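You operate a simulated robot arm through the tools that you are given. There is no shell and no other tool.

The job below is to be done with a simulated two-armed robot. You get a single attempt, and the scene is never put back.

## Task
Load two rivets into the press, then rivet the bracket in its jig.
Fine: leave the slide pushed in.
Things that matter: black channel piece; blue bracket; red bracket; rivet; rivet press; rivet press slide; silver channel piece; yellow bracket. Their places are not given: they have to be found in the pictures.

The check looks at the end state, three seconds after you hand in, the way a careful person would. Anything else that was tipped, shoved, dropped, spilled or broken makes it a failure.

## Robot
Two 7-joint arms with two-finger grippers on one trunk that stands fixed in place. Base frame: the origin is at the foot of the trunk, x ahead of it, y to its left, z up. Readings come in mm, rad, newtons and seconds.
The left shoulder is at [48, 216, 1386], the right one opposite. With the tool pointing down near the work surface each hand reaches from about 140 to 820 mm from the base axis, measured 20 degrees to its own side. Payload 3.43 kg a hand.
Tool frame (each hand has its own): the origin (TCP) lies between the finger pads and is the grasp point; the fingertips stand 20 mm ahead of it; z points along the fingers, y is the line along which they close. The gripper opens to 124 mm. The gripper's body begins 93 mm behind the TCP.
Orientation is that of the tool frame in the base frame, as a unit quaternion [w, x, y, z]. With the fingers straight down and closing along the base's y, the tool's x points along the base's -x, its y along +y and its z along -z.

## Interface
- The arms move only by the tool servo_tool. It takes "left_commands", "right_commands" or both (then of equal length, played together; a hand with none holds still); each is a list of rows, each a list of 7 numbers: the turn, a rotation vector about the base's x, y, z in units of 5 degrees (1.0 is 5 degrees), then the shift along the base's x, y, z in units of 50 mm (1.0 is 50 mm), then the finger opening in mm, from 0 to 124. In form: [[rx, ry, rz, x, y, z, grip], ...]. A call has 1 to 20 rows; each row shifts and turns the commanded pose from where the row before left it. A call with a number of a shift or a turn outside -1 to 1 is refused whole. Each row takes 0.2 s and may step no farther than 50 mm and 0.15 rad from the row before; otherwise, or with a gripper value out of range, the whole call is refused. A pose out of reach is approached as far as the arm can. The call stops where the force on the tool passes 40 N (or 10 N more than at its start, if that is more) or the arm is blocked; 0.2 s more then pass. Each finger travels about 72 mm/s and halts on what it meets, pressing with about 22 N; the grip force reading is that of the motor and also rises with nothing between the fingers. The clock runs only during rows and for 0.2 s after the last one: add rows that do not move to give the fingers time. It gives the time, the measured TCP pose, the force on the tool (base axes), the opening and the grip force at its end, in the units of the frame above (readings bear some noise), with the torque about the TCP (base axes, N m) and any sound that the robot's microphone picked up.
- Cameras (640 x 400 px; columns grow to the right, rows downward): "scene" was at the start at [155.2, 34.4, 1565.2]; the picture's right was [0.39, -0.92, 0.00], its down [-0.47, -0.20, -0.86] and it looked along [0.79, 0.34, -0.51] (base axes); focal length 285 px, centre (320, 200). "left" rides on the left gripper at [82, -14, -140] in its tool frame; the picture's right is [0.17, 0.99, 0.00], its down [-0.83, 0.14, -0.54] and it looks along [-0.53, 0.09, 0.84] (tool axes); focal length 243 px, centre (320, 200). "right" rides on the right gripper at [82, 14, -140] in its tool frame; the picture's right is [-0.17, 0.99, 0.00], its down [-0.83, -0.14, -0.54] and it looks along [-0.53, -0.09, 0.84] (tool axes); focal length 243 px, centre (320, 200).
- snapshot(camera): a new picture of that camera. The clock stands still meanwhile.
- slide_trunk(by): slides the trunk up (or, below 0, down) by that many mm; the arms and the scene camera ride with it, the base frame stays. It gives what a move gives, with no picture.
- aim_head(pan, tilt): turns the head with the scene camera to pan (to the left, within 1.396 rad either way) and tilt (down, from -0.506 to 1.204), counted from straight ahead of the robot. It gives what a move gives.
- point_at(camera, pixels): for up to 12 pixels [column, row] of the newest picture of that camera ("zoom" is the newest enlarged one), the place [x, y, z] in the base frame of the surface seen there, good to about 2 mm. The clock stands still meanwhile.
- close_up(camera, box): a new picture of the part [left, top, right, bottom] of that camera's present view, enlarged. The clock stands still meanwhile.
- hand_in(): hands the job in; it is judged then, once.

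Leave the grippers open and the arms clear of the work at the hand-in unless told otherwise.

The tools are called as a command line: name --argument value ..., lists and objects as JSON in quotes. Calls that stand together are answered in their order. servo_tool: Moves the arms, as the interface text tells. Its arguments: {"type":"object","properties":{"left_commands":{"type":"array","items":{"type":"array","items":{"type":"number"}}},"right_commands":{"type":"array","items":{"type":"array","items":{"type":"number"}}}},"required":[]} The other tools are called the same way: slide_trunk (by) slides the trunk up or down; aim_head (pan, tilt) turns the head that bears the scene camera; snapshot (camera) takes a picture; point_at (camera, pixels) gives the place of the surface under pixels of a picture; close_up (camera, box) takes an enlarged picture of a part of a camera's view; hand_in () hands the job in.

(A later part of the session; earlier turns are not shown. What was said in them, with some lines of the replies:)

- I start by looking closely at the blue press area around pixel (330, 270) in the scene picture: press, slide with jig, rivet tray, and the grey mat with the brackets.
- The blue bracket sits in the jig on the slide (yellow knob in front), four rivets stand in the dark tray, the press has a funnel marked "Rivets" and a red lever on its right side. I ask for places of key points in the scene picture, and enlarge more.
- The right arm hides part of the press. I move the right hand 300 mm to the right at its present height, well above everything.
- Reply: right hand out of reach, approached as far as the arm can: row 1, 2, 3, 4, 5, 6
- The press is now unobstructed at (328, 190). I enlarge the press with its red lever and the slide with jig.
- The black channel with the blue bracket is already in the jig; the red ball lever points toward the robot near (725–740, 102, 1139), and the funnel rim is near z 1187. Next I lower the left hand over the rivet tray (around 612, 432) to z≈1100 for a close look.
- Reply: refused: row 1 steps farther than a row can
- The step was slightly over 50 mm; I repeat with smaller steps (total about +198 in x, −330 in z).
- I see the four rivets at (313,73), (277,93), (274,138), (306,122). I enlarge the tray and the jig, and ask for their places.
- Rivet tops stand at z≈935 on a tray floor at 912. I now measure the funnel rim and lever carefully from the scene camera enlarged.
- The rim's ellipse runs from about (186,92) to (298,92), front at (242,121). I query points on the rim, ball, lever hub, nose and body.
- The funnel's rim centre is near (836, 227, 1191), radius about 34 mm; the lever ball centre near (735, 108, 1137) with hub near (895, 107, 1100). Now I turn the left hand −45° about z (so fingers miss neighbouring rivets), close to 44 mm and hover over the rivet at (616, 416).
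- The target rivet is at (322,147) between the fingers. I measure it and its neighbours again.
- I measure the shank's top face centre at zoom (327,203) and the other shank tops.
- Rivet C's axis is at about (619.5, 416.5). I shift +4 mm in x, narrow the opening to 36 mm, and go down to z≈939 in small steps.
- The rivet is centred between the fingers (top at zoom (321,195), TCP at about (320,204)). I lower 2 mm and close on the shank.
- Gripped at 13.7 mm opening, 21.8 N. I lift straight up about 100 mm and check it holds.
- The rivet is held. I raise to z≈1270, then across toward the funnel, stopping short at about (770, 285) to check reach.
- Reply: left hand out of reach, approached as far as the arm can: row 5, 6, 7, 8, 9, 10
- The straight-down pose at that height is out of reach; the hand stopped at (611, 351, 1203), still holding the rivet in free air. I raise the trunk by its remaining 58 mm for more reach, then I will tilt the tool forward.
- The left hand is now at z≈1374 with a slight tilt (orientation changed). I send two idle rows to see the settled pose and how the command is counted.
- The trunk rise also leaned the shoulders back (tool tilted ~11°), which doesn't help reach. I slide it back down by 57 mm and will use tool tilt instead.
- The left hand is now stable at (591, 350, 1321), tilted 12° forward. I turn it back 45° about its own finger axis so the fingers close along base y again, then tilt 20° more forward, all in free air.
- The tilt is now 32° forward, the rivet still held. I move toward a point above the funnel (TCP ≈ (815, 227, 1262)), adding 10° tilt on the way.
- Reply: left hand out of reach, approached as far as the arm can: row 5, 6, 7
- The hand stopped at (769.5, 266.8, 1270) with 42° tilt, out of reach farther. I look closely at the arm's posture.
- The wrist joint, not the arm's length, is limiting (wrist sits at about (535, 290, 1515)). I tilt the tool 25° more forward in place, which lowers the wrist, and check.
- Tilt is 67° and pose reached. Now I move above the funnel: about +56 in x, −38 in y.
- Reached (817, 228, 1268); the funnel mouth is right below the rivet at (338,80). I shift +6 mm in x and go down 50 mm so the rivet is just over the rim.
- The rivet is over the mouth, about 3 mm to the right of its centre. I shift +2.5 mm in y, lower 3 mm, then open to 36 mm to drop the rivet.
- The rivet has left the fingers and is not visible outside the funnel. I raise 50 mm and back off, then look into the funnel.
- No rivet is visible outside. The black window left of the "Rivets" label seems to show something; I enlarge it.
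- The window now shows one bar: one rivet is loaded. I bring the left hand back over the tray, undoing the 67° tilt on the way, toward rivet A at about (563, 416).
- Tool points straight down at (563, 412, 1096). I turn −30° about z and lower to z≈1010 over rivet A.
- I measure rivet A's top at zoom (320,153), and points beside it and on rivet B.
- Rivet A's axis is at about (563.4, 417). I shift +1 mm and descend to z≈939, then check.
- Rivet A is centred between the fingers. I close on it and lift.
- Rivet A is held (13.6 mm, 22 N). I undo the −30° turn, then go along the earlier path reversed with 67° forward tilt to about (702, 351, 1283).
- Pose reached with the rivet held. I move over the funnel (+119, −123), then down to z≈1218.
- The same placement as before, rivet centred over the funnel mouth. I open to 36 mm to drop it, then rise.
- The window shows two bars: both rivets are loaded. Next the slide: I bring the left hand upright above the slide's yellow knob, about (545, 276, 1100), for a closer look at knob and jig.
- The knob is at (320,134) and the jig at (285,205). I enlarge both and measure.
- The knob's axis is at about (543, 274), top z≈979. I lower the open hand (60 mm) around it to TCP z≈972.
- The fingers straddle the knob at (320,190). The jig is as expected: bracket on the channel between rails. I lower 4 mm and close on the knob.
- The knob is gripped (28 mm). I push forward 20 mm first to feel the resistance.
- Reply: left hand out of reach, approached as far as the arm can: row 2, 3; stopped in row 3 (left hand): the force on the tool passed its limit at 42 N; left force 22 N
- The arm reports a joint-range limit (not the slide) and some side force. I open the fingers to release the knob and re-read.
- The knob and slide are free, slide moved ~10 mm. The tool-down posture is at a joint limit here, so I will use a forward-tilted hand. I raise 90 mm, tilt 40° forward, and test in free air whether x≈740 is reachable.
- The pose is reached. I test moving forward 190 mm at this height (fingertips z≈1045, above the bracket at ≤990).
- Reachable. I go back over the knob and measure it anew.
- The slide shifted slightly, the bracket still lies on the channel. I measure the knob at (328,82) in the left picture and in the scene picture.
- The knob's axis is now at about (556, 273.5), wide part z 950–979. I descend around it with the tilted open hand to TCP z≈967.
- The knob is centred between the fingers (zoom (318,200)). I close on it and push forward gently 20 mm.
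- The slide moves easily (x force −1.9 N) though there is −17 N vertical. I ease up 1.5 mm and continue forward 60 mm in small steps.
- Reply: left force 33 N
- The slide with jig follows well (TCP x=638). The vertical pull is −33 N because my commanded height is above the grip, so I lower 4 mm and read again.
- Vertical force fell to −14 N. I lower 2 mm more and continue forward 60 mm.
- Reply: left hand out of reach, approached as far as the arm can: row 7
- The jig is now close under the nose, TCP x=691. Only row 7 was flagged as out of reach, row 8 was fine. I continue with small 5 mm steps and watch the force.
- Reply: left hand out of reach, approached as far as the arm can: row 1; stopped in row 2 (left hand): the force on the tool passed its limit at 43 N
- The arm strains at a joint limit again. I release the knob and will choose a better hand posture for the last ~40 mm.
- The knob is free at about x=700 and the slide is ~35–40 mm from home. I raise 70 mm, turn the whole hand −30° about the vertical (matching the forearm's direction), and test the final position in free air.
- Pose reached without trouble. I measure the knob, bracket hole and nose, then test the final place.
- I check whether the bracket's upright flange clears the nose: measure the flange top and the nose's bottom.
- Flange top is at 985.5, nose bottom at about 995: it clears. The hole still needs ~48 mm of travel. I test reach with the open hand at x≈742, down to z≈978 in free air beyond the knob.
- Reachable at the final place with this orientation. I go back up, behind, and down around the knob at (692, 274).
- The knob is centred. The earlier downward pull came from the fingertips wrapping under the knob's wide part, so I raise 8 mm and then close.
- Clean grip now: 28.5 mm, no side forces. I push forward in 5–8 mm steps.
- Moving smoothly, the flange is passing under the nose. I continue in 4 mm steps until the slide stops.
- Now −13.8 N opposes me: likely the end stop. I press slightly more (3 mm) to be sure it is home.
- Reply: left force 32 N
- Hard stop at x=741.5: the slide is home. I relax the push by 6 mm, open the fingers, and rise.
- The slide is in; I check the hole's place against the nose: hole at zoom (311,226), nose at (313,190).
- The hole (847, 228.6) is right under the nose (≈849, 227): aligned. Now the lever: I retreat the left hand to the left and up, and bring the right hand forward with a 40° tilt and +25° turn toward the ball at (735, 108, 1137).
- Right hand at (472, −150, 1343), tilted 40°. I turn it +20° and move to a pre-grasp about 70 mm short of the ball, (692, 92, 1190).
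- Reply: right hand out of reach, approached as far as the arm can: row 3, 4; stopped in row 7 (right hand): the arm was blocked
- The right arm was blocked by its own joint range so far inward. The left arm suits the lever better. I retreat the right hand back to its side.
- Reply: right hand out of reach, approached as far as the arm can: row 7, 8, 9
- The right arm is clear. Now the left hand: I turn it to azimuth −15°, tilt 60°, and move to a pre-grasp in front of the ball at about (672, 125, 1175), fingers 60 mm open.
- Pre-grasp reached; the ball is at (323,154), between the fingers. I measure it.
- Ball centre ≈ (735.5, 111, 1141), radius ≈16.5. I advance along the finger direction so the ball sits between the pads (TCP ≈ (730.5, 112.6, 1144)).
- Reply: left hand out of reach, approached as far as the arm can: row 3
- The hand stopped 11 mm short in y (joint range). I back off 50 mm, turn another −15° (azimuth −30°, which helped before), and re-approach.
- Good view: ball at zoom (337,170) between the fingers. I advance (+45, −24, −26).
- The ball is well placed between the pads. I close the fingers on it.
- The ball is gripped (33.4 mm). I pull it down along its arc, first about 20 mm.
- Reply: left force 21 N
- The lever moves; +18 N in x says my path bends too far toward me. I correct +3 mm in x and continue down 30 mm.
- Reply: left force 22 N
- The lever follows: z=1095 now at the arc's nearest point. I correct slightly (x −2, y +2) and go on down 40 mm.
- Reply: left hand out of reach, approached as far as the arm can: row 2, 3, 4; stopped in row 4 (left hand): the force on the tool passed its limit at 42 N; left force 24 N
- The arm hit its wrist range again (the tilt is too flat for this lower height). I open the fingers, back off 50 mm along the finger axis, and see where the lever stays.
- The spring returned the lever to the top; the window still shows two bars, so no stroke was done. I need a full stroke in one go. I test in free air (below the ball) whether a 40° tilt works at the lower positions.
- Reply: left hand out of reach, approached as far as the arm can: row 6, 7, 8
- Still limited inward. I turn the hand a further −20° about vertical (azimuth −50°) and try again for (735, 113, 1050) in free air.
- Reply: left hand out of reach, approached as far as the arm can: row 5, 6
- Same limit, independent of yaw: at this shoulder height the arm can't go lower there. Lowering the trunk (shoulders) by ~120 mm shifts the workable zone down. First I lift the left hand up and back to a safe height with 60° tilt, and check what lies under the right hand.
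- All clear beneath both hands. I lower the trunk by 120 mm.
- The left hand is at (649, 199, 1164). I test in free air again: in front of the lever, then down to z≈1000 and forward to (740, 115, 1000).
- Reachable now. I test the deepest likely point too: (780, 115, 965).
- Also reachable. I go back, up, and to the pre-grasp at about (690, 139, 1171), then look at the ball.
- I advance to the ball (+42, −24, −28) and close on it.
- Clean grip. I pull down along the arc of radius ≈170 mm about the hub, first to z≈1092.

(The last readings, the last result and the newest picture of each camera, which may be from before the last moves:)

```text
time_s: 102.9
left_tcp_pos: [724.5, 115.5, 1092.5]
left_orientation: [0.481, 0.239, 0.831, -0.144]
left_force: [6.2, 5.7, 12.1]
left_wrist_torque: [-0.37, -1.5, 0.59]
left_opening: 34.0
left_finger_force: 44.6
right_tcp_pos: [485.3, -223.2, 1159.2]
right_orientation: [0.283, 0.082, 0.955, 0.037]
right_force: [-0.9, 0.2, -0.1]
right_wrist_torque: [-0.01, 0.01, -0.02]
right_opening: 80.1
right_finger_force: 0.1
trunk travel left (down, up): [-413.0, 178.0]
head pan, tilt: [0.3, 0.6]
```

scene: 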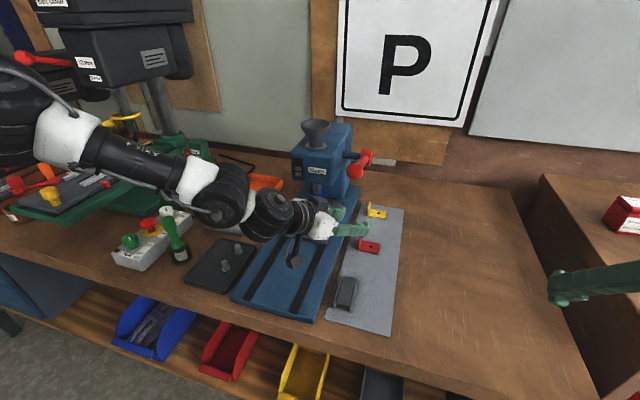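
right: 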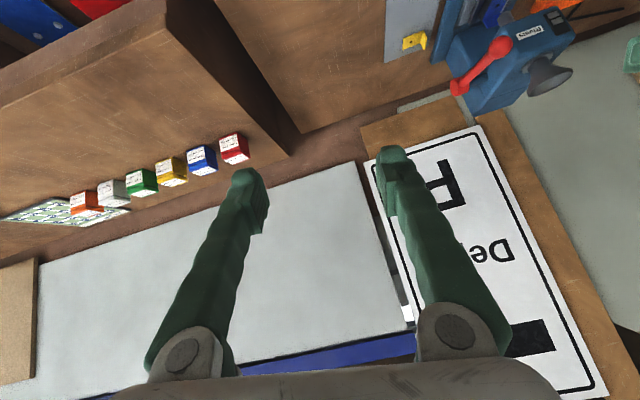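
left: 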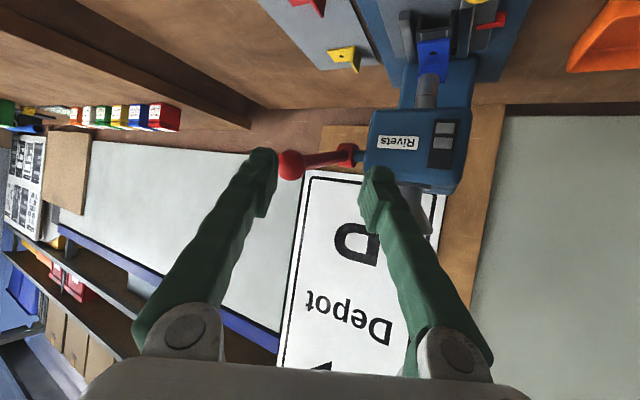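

The lever follows with low force (6, 6, 12 N). I continue along the arc to z≈1042.

servo_tool --left_commands '[[0, 0, 0, 0.02, 0.01, -0.2, 0], [0, 0, 0, 0.025, 0.01, -0.2, 0], [0, 0, 0, 0.034, 0.01, -0.2, 0], [0, 0, 0, 0.044, 0, -0.2, 0], [0, 0, 0, 0.056, 0, -0.2, 0]]'

close_up --camera "scene" --box '[250, 110, 410, 250]'

```text
time_s: 104.1
left_tcp_pos: [732.6, 117.0, 1041.3]
left_orientation: [0.479, 0.24, 0.832, -0.144]
left_force: [-4.1, 1.8, 6.6]
left_wrist_torque: [-0.54, -0.75, 0.31]
left_opening: 33.9
left_finger_force: 44.9
right_tcp_pos: [486.4, -223.6, 1161.0]
right_orientation: [0.284, 0.083, 0.955, 0.036]
right_force: [0.3, 0.2, -0.4]
right_wrist_torque: [0.01, -0.04, 0.03]
right_opening: 79.8
right_finger_force: 0.1
trunk travel left (down, up): [-413.0, 178.0]
head pan, tilt: [0.3, 0.6]
```

```text
2.86 times, centred on (330, 180) of scene
```

zoom: 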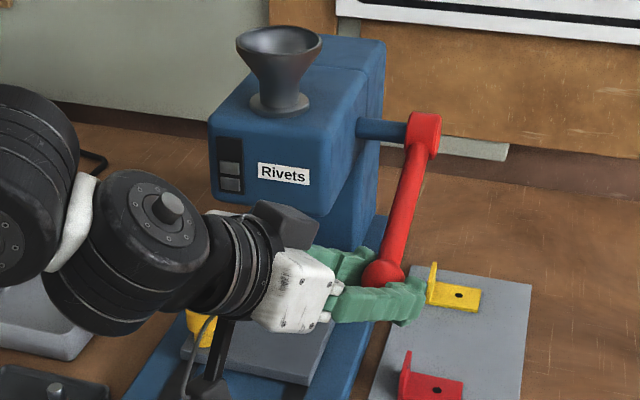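

Smooth. The lever is about 18° below level; two bars still shown. I continue to z≈1002.

servo_tool --left_commands '[[0, 0, 0, 0.07, 0, -0.2, 0], [0, 0, 0, 0.084, 0, -0.2, 0], [0, 0, 0, 0.1, 0, -0.2, 0], [0, 0, 0, 0.118, 0, -0.2, 0]]'

close_up --camera "scene" --box '[250, 110, 410, 250]'

```text
time_s: 105.1
left_tcp_pos: [750.7, 112.9, 1003.0]
left_orientation: [0.482, 0.24, 0.83, -0.145]
left_force: [-5.2, -12.6, 9.5]
left_wrist_torque: [-0.53, -1.19, -0.06]
left_opening: 28.1
left_finger_force: 45.6
right_tcp_pos: [485.1, -225.1, 1159.4]
right_orientation: [0.285, 0.082, 0.954, 0.038]
right_force: [0.3, 0.5, 0.3]
right_wrist_torque: [-0.02, 0.02, -0.03]
right_opening: 79.8
right_finger_force: 0.0
trunk travel left (down, up): [-413.0, 178.0]
head pan, tilt: [0.3, 0.6]
```

```text
2.86 times, centred on (330, 180) of scene
```

zoom: 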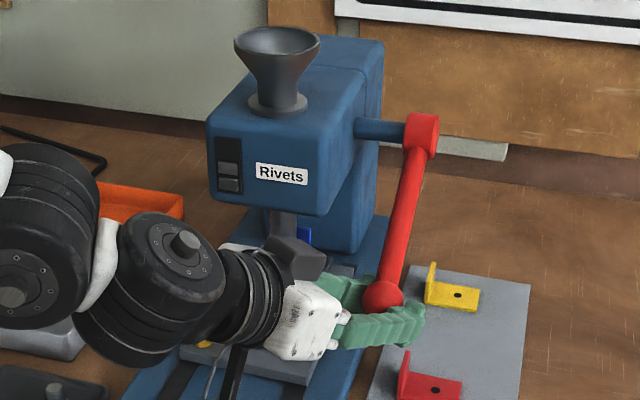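

The opening fell to 28 mm: the ball is shifting between the pads. I look with the left camera.

close_up --camera "left" --box '[220, 80, 420, 260]'

```text
2.22 times, centred on (320, 170) of left
```

zoom: 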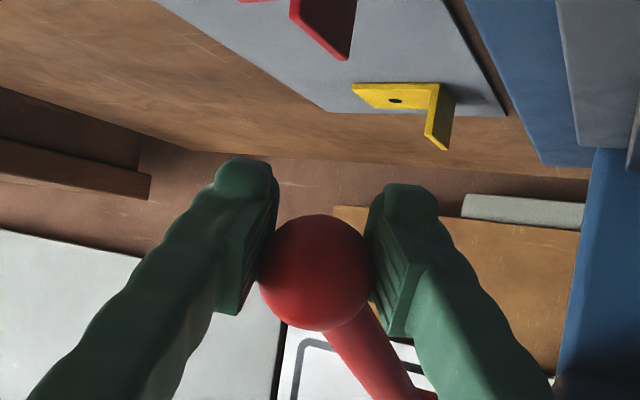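

The ball has crept toward the upper pad edge. Before deciding, I look how far the nose has come down.

close_up --camera "scene" --box '[295, 150, 365, 210]'

snapshot --camera "right"

```text
6.67 times, centred on (330, 180) of scene
```

zoom: 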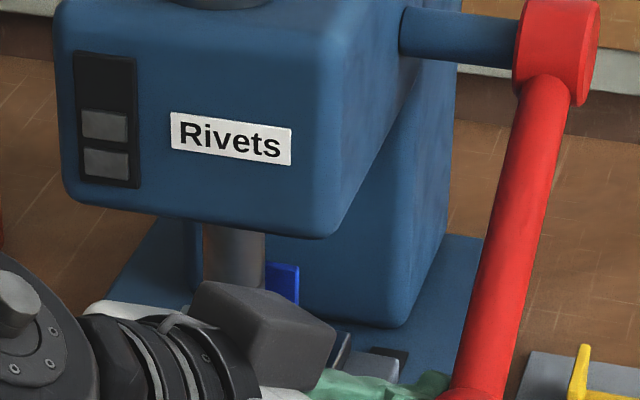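

```text
taken
```

right: 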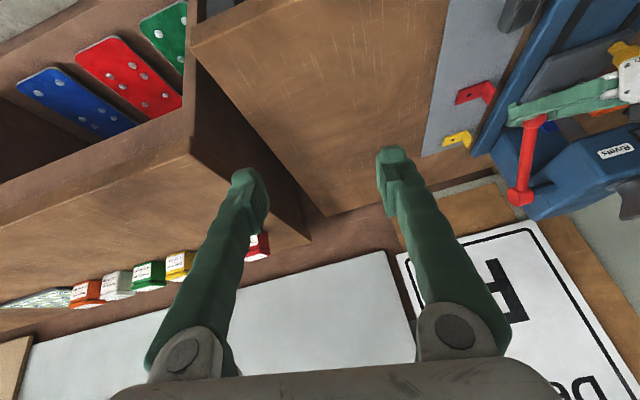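

The nose is moving down with the lever. I continue a little: three more steps along the arc, watching forces and sound.

servo_tool --left_commands '[[0, 0, 0, 0.12, 0.03, -0.18, 0], [0, 0, 0, 0.12, 0.02, -0.18, 0], [0, 0, 0, 0.13, 0, -0.18, 0]]'

close_up --camera "left" --box '[220, 80, 420, 260]'

close_up --camera "scene" --box '[265, 110, 405, 230]'

```text
time_s: 105.9
left_tcp_pos: [766.9, 112.1, 978.6]
left_orientation: [0.48, 0.243, 0.83, -0.146]
left_force: [-10.3, -29.4, 6.5]
left_wrist_torque: [-0.39, -1.12, -0.2]
left_opening: 27.2
left_finger_force: 44.9
right_tcp_pos: [484.1, -227.4, 1160.6]
right_orientation: [0.284, 0.084, 0.954, 0.038]
right_force: [0.2, -0.1, 0.1]
right_wrist_torque: [-0.04, -0.01, 0.0]
right_opening: 79.9
right_finger_force: 0.0
trunk travel left (down, up): [-413.0, 178.0]
head pan, tilt: [0.3, 0.6]
```

```text
2.22 times, centred on (320, 170) of left
```

zoom: 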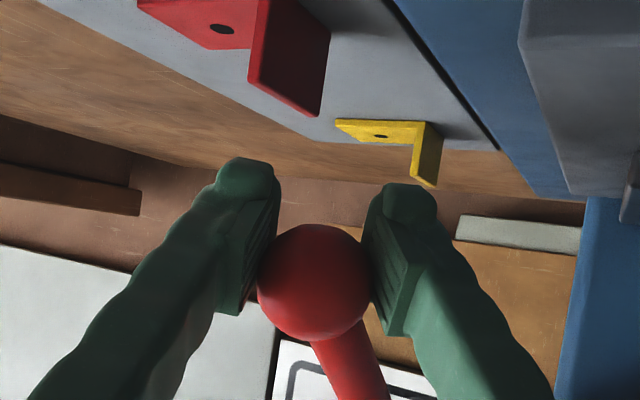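

```text
3.33 times, centred on (335, 170) of scene
```

zoom: 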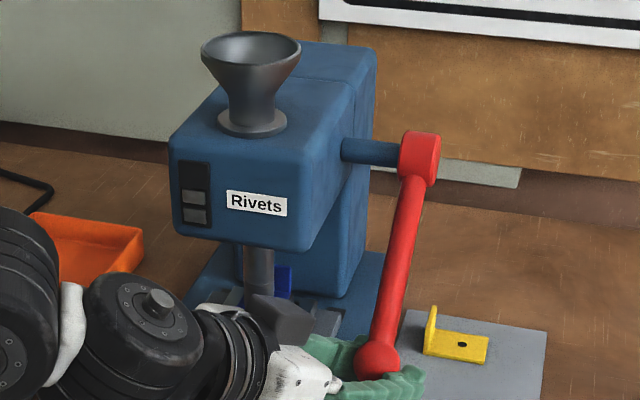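

Still held; the −29 N in y says I must move ~6 mm toward −y. I correct that while continuing down.

servo_tool --left_commands '[[0, 0, 0, 0.06, -0.08, -0.08, 0], [0, 0, 0, 0.13, -0.05, -0.17, 0], [0, 0, 0, 0.14, -0.02, -0.17, 0]]'

close_up --camera "left" --box '[220, 80, 420, 260]'

close_up --camera "scene" --box '[265, 110, 405, 230]'

```text
time_s: 106.7
left_tcp_pos: [782.7, 108.5, 959.6]
left_orientation: [0.483, 0.241, 0.83, -0.144]
left_force: [-23.6, -12.8, 23.3]
left_wrist_torque: [0.18, -0.28, 0.08]
left_opening: 23.9
left_finger_force: 44.9
right_tcp_pos: [482.0, -225.5, 1160.8]
right_orientation: [0.286, 0.082, 0.954, 0.038]
right_force: [-0.6, -0.3, 0.3]
right_wrist_torque: [0.01, 0.02, 0.0]
right_opening: 79.9
right_finger_force: 0.0
trunk travel left (down, up): [-413.0, 178.0]
head pan, tilt: [0.3, 0.6]
```

```text
2.22 times, centred on (320, 170) of left
```

zoom: 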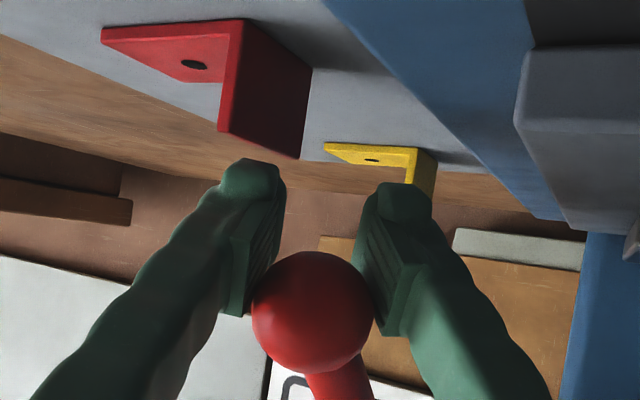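

```text
3.33 times, centred on (335, 170) of scene
```

zoom: 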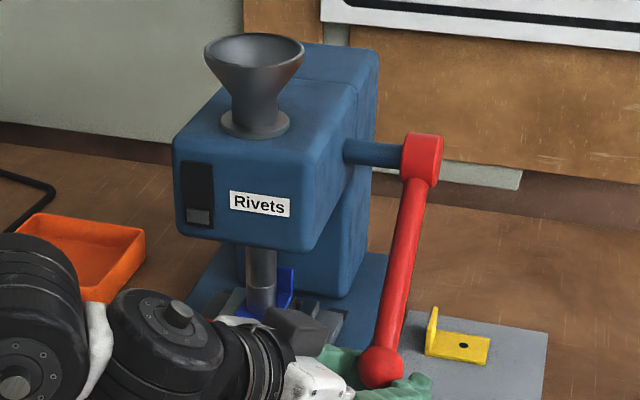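

The window dropped to one bar: a rivet has been driven, and resistance rose to ~33 N along the arc (bottom stop). I check the nose on the bracket before letting the lever up.

close_up --camera "scene" --box '[300, 165, 360, 215]'

```text
8.00 times, centred on (330, 190) of scene
```

zoom: 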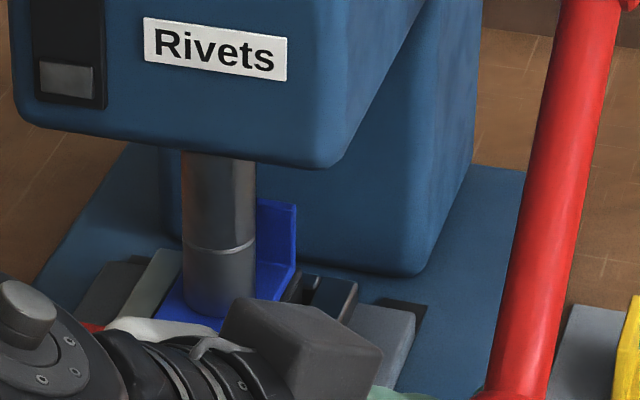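

The nose sits firmly on the bracket: full stroke. I now guide the lever back up along the same arc.

servo_tool --left_commands '[[0, 0, 0, -0.14, 0.02, 0.17, 0], [0, 0, 0, -0.13, 0.04, 0.17, 0], [0, 0, 0, -0.06, 0.04, 0.08, 0], [0, 0, 0, -0.13, 0, 0.18, 0], [0, 0, 0, -0.12, -0.02, 0.18, 0], [0, 0, 0, -0.12, -0.02, 0.18, 0]]'

close_up --camera "left" --box '[220, 80, 420, 260]'

```text
time_s: 108.1
left_tcp_pos: [754.0, 119.5, 1001.2]
left_orientation: [0.482, 0.236, 0.832, -0.14]
left_force: [0.7, -0.3, -0.1]
left_wrist_torque: [-0.02, 0.01, -0.01]
left_opening: 0.0
left_finger_force: 34.3
right_tcp_pos: [488.0, -222.2, 1159.9]
right_orientation: [0.283, 0.082, 0.955, 0.037]
right_force: [0.4, 1.0, -0.4]
right_wrist_torque: [-0.03, -0.02, 0.0]
right_opening: 79.9
right_finger_force: 0.1
trunk travel left (down, up): [-413.0, 178.0]
head pan, tilt: [0.3, 0.6]
```

```text
2.22 times, centred on (320, 170) of left
```

zoom: 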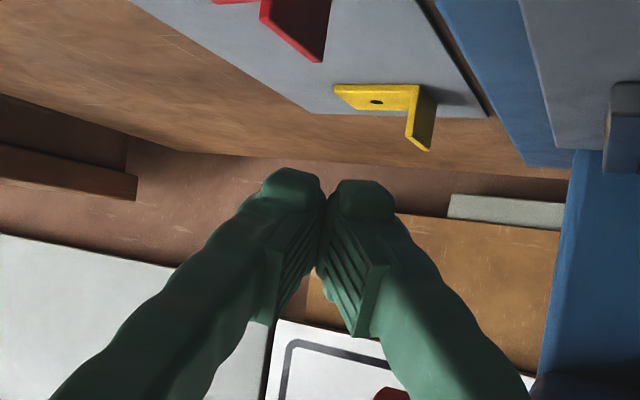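

The ball slipped out and the lever sprang up by itself; the fingers are closed and free. I look at the press before moving.

snapshot --camera "scene"

close_up --camera "scene" --box '[275, 110, 395, 220]'

```text
taken
```

scene: 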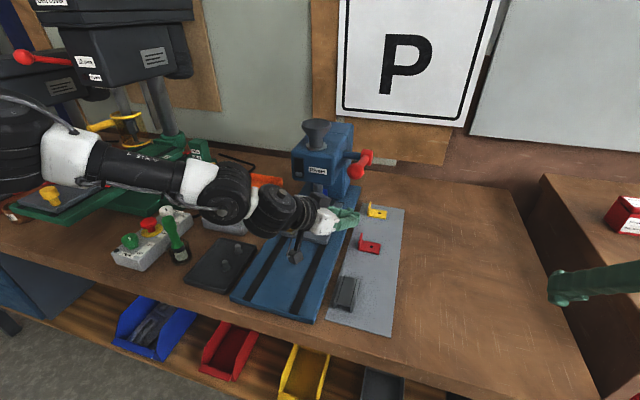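

```text
3.64 times, centred on (335, 165) of scene
```

zoom: 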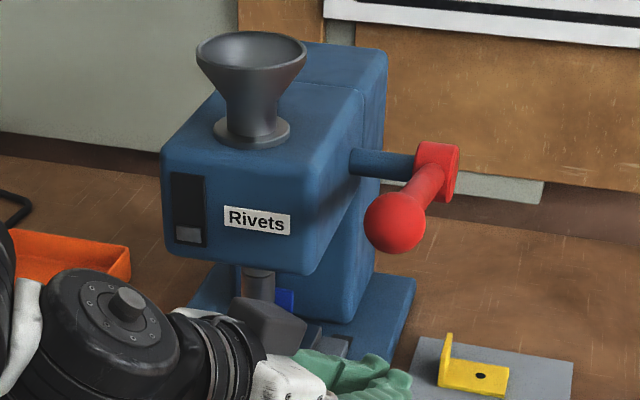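

The lever is back at the top, the nose raised, one bar left. I withdraw the left hand back and up, clear of the lever and slide.

servo_tool --left_commands '[[0, 0, 0, -0.85, 0.25, 0, 0], [0, 0, 0, -0.85, 0.25, 0, 10], [0, 0, 0, -0.3, 0.3, 0.7, 30], [0, 0, 0, -0.3, 0.3, 0.7, 60], [0, 0, 0, -0.3, 0.3, 0.7, 60], [0, 0, 0, -0.3, 0.3, 0.7, 60]]'

snapshot --camera "left"

close_up --camera "scene" --box '[265, 140, 375, 250]'

```text
time_s: 109.5
left_tcp_pos: [605.3, 201.0, 1142.8]
left_orientation: [0.48, 0.24, 0.831, -0.144]
left_force: [-0.9, -0.3, 0.7]
left_wrist_torque: [0.03, -0.01, 0.03]
left_opening: 60.1
left_finger_force: 0.0
right_tcp_pos: [485.8, -223.8, 1159.7]
right_orientation: [0.285, 0.082, 0.954, 0.037]
right_force: [-0.9, -0.6, 0.2]
right_wrist_torque: [0.0, -0.03, 0.01]
right_opening: 79.9
right_finger_force: 0.0
trunk travel left (down, up): [-413.0, 178.0]
head pan, tilt: [0.3, 0.6]
```

```text
taken
```

left: 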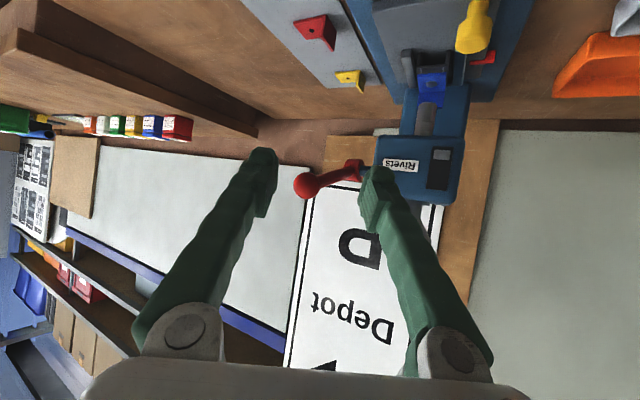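

```text
3.64 times, centred on (320, 195) of scene
```

zoom: 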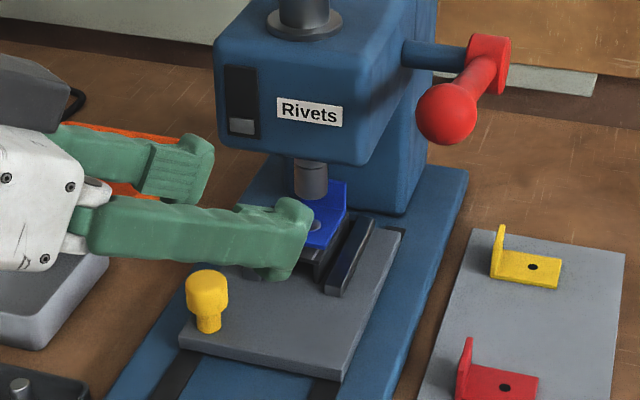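

I enlarge the bracket in the left camera (at (431,85)) to see whether the rivet fills the hole.

close_up --camera "left" --box '[395, 40, 495, 120]'

```text
5.00 times, centred on (445, 80) of left
```

zoom: 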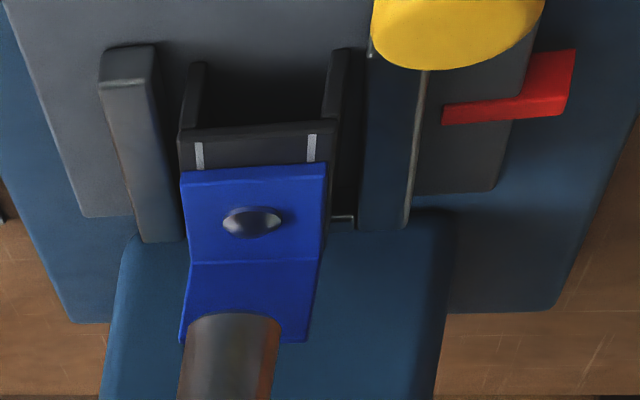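

A rivet head now fills the bracket's hole: it is riveted. I retreat the left hand back and up, clear of the work, grippers open, and check everything.

servo_tool --left_commands '[[0, 0, 0, -0.5, 0.4, 0.6, 80], [0, 0, 0, -0.6, 0.5, 0.4, 100], [0, 0, 0, -0.6, 0.5, 0.4, 100], [0, 0, 0, -0.6, 0.5, 0.4, 100], [0, 0, 0, -0.3, 0.4, 0.3, 100], [0, 0, 0, 0, 0, 0, 100]]'

snapshot --camera "scene"

close_up --camera "scene" --box '[255, 110, 405, 250]'

close_up --camera "scene" --box '[170, 180, 420, 340]'

```text
time_s: 110.9
left_tcp_pos: [524.5, 277.3, 1217.4]
left_orientation: [0.48, 0.24, 0.832, -0.144]
left_force: [-0.6, 0.4, 0.1]
left_wrist_torque: [-0.05, -0.04, -0.05]
left_opening: 99.9
left_finger_force: 0.1
left hand out of reach, approached as far as the arm can: row 3, 4
right_tcp_pos: [487.4, -223.1, 1159.5]
right_orientation: [0.283, 0.082, 0.955, 0.037]
right_force: [-0.3, 0.5, -0.3]
right_wrist_torque: [0.02, 0.01, 0.0]
right_opening: 80.2
right_finger_force: 0.1
trunk travel left (down, up): [-413.0, 178.0]
head pan, tilt: [0.3, 0.6]
```

```text
taken
```

scene: 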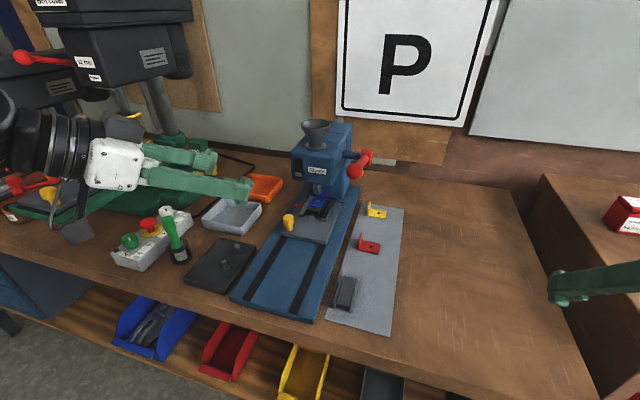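

```text
2.86 times, centred on (330, 180) of scene
```

zoom: 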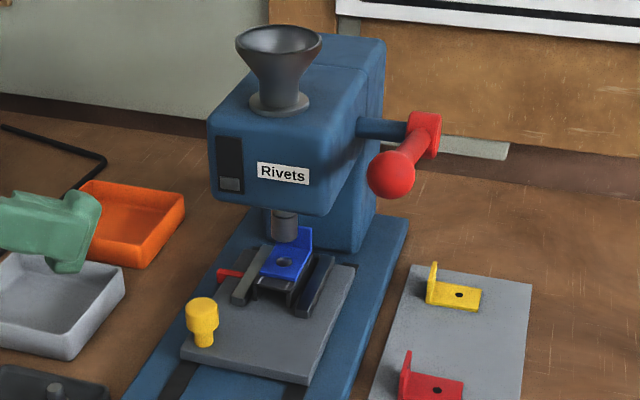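

```text
2.50 times, centred on (295, 260) of scene
```

zoom: 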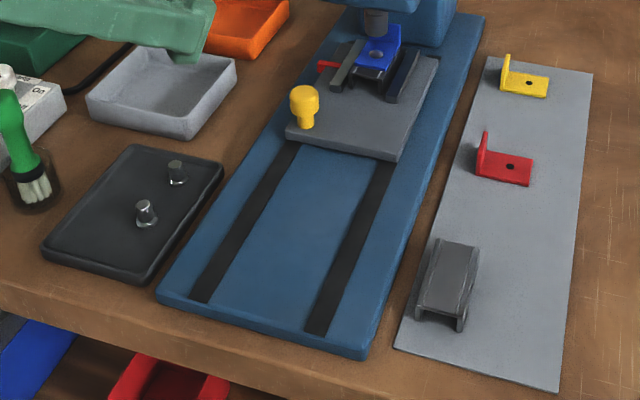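

All other things stand where they were. I check the slide position and the rivet head once more.

point_at --camera "zoom" --pixels '[[304, 97], [378, 55], [145, 207], [176, 168]]'

close_up --camera "scene" --box '[290, 180, 350, 230]'

```text
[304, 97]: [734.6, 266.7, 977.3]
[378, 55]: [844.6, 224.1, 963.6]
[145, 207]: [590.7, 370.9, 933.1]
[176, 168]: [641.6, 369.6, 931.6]
```

```text
8.00 times, centred on (320, 205) of scene
```

zoom: 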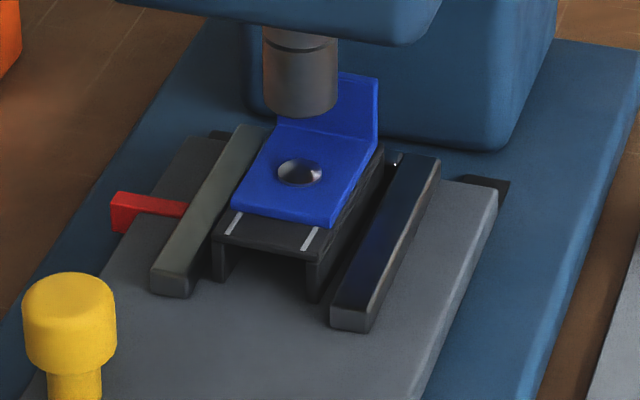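

The rivet head sits in the blue bracket's hole. The slide is home, one rivet is left in the press, and the two spare rivets stand in the tray. The grippers are open and both arms are clear, so I hand in.

hand_in

```text
The job is handed in.
```

I loaded two rivets into the press and riveted the blue bracket to the black channel piece in its jig. The job is handed in.

- **Rivets:** the press window went from empty to two bars as each rivet dropped into the funnel. It fell to one bar after the stroke, so one rivet is still in the press. The bracket has only one hole, so I made just one full stroke.
- **Bracket:** a rivet head now shows in the bracket's hole in both camera views.
- **Slide:** it is pushed in against its stop, and I left it there, as you allowed.
- **Lever:** an earlier pull stopped partway when the arm reached its limit. The lever sprang back up and no rivet was used. After the full stroke the ball slipped out of the fingers and the lever again sprang back up by itself. It is now at the top.
- **Everything else:** the two spare rivets stand in the tray, and the red and yellow brackets and the silver channel piece are where they were. Both grippers are open and the arms are clear. The trunk is 120 mm lower than at the start; I lowered it to reach the lever.
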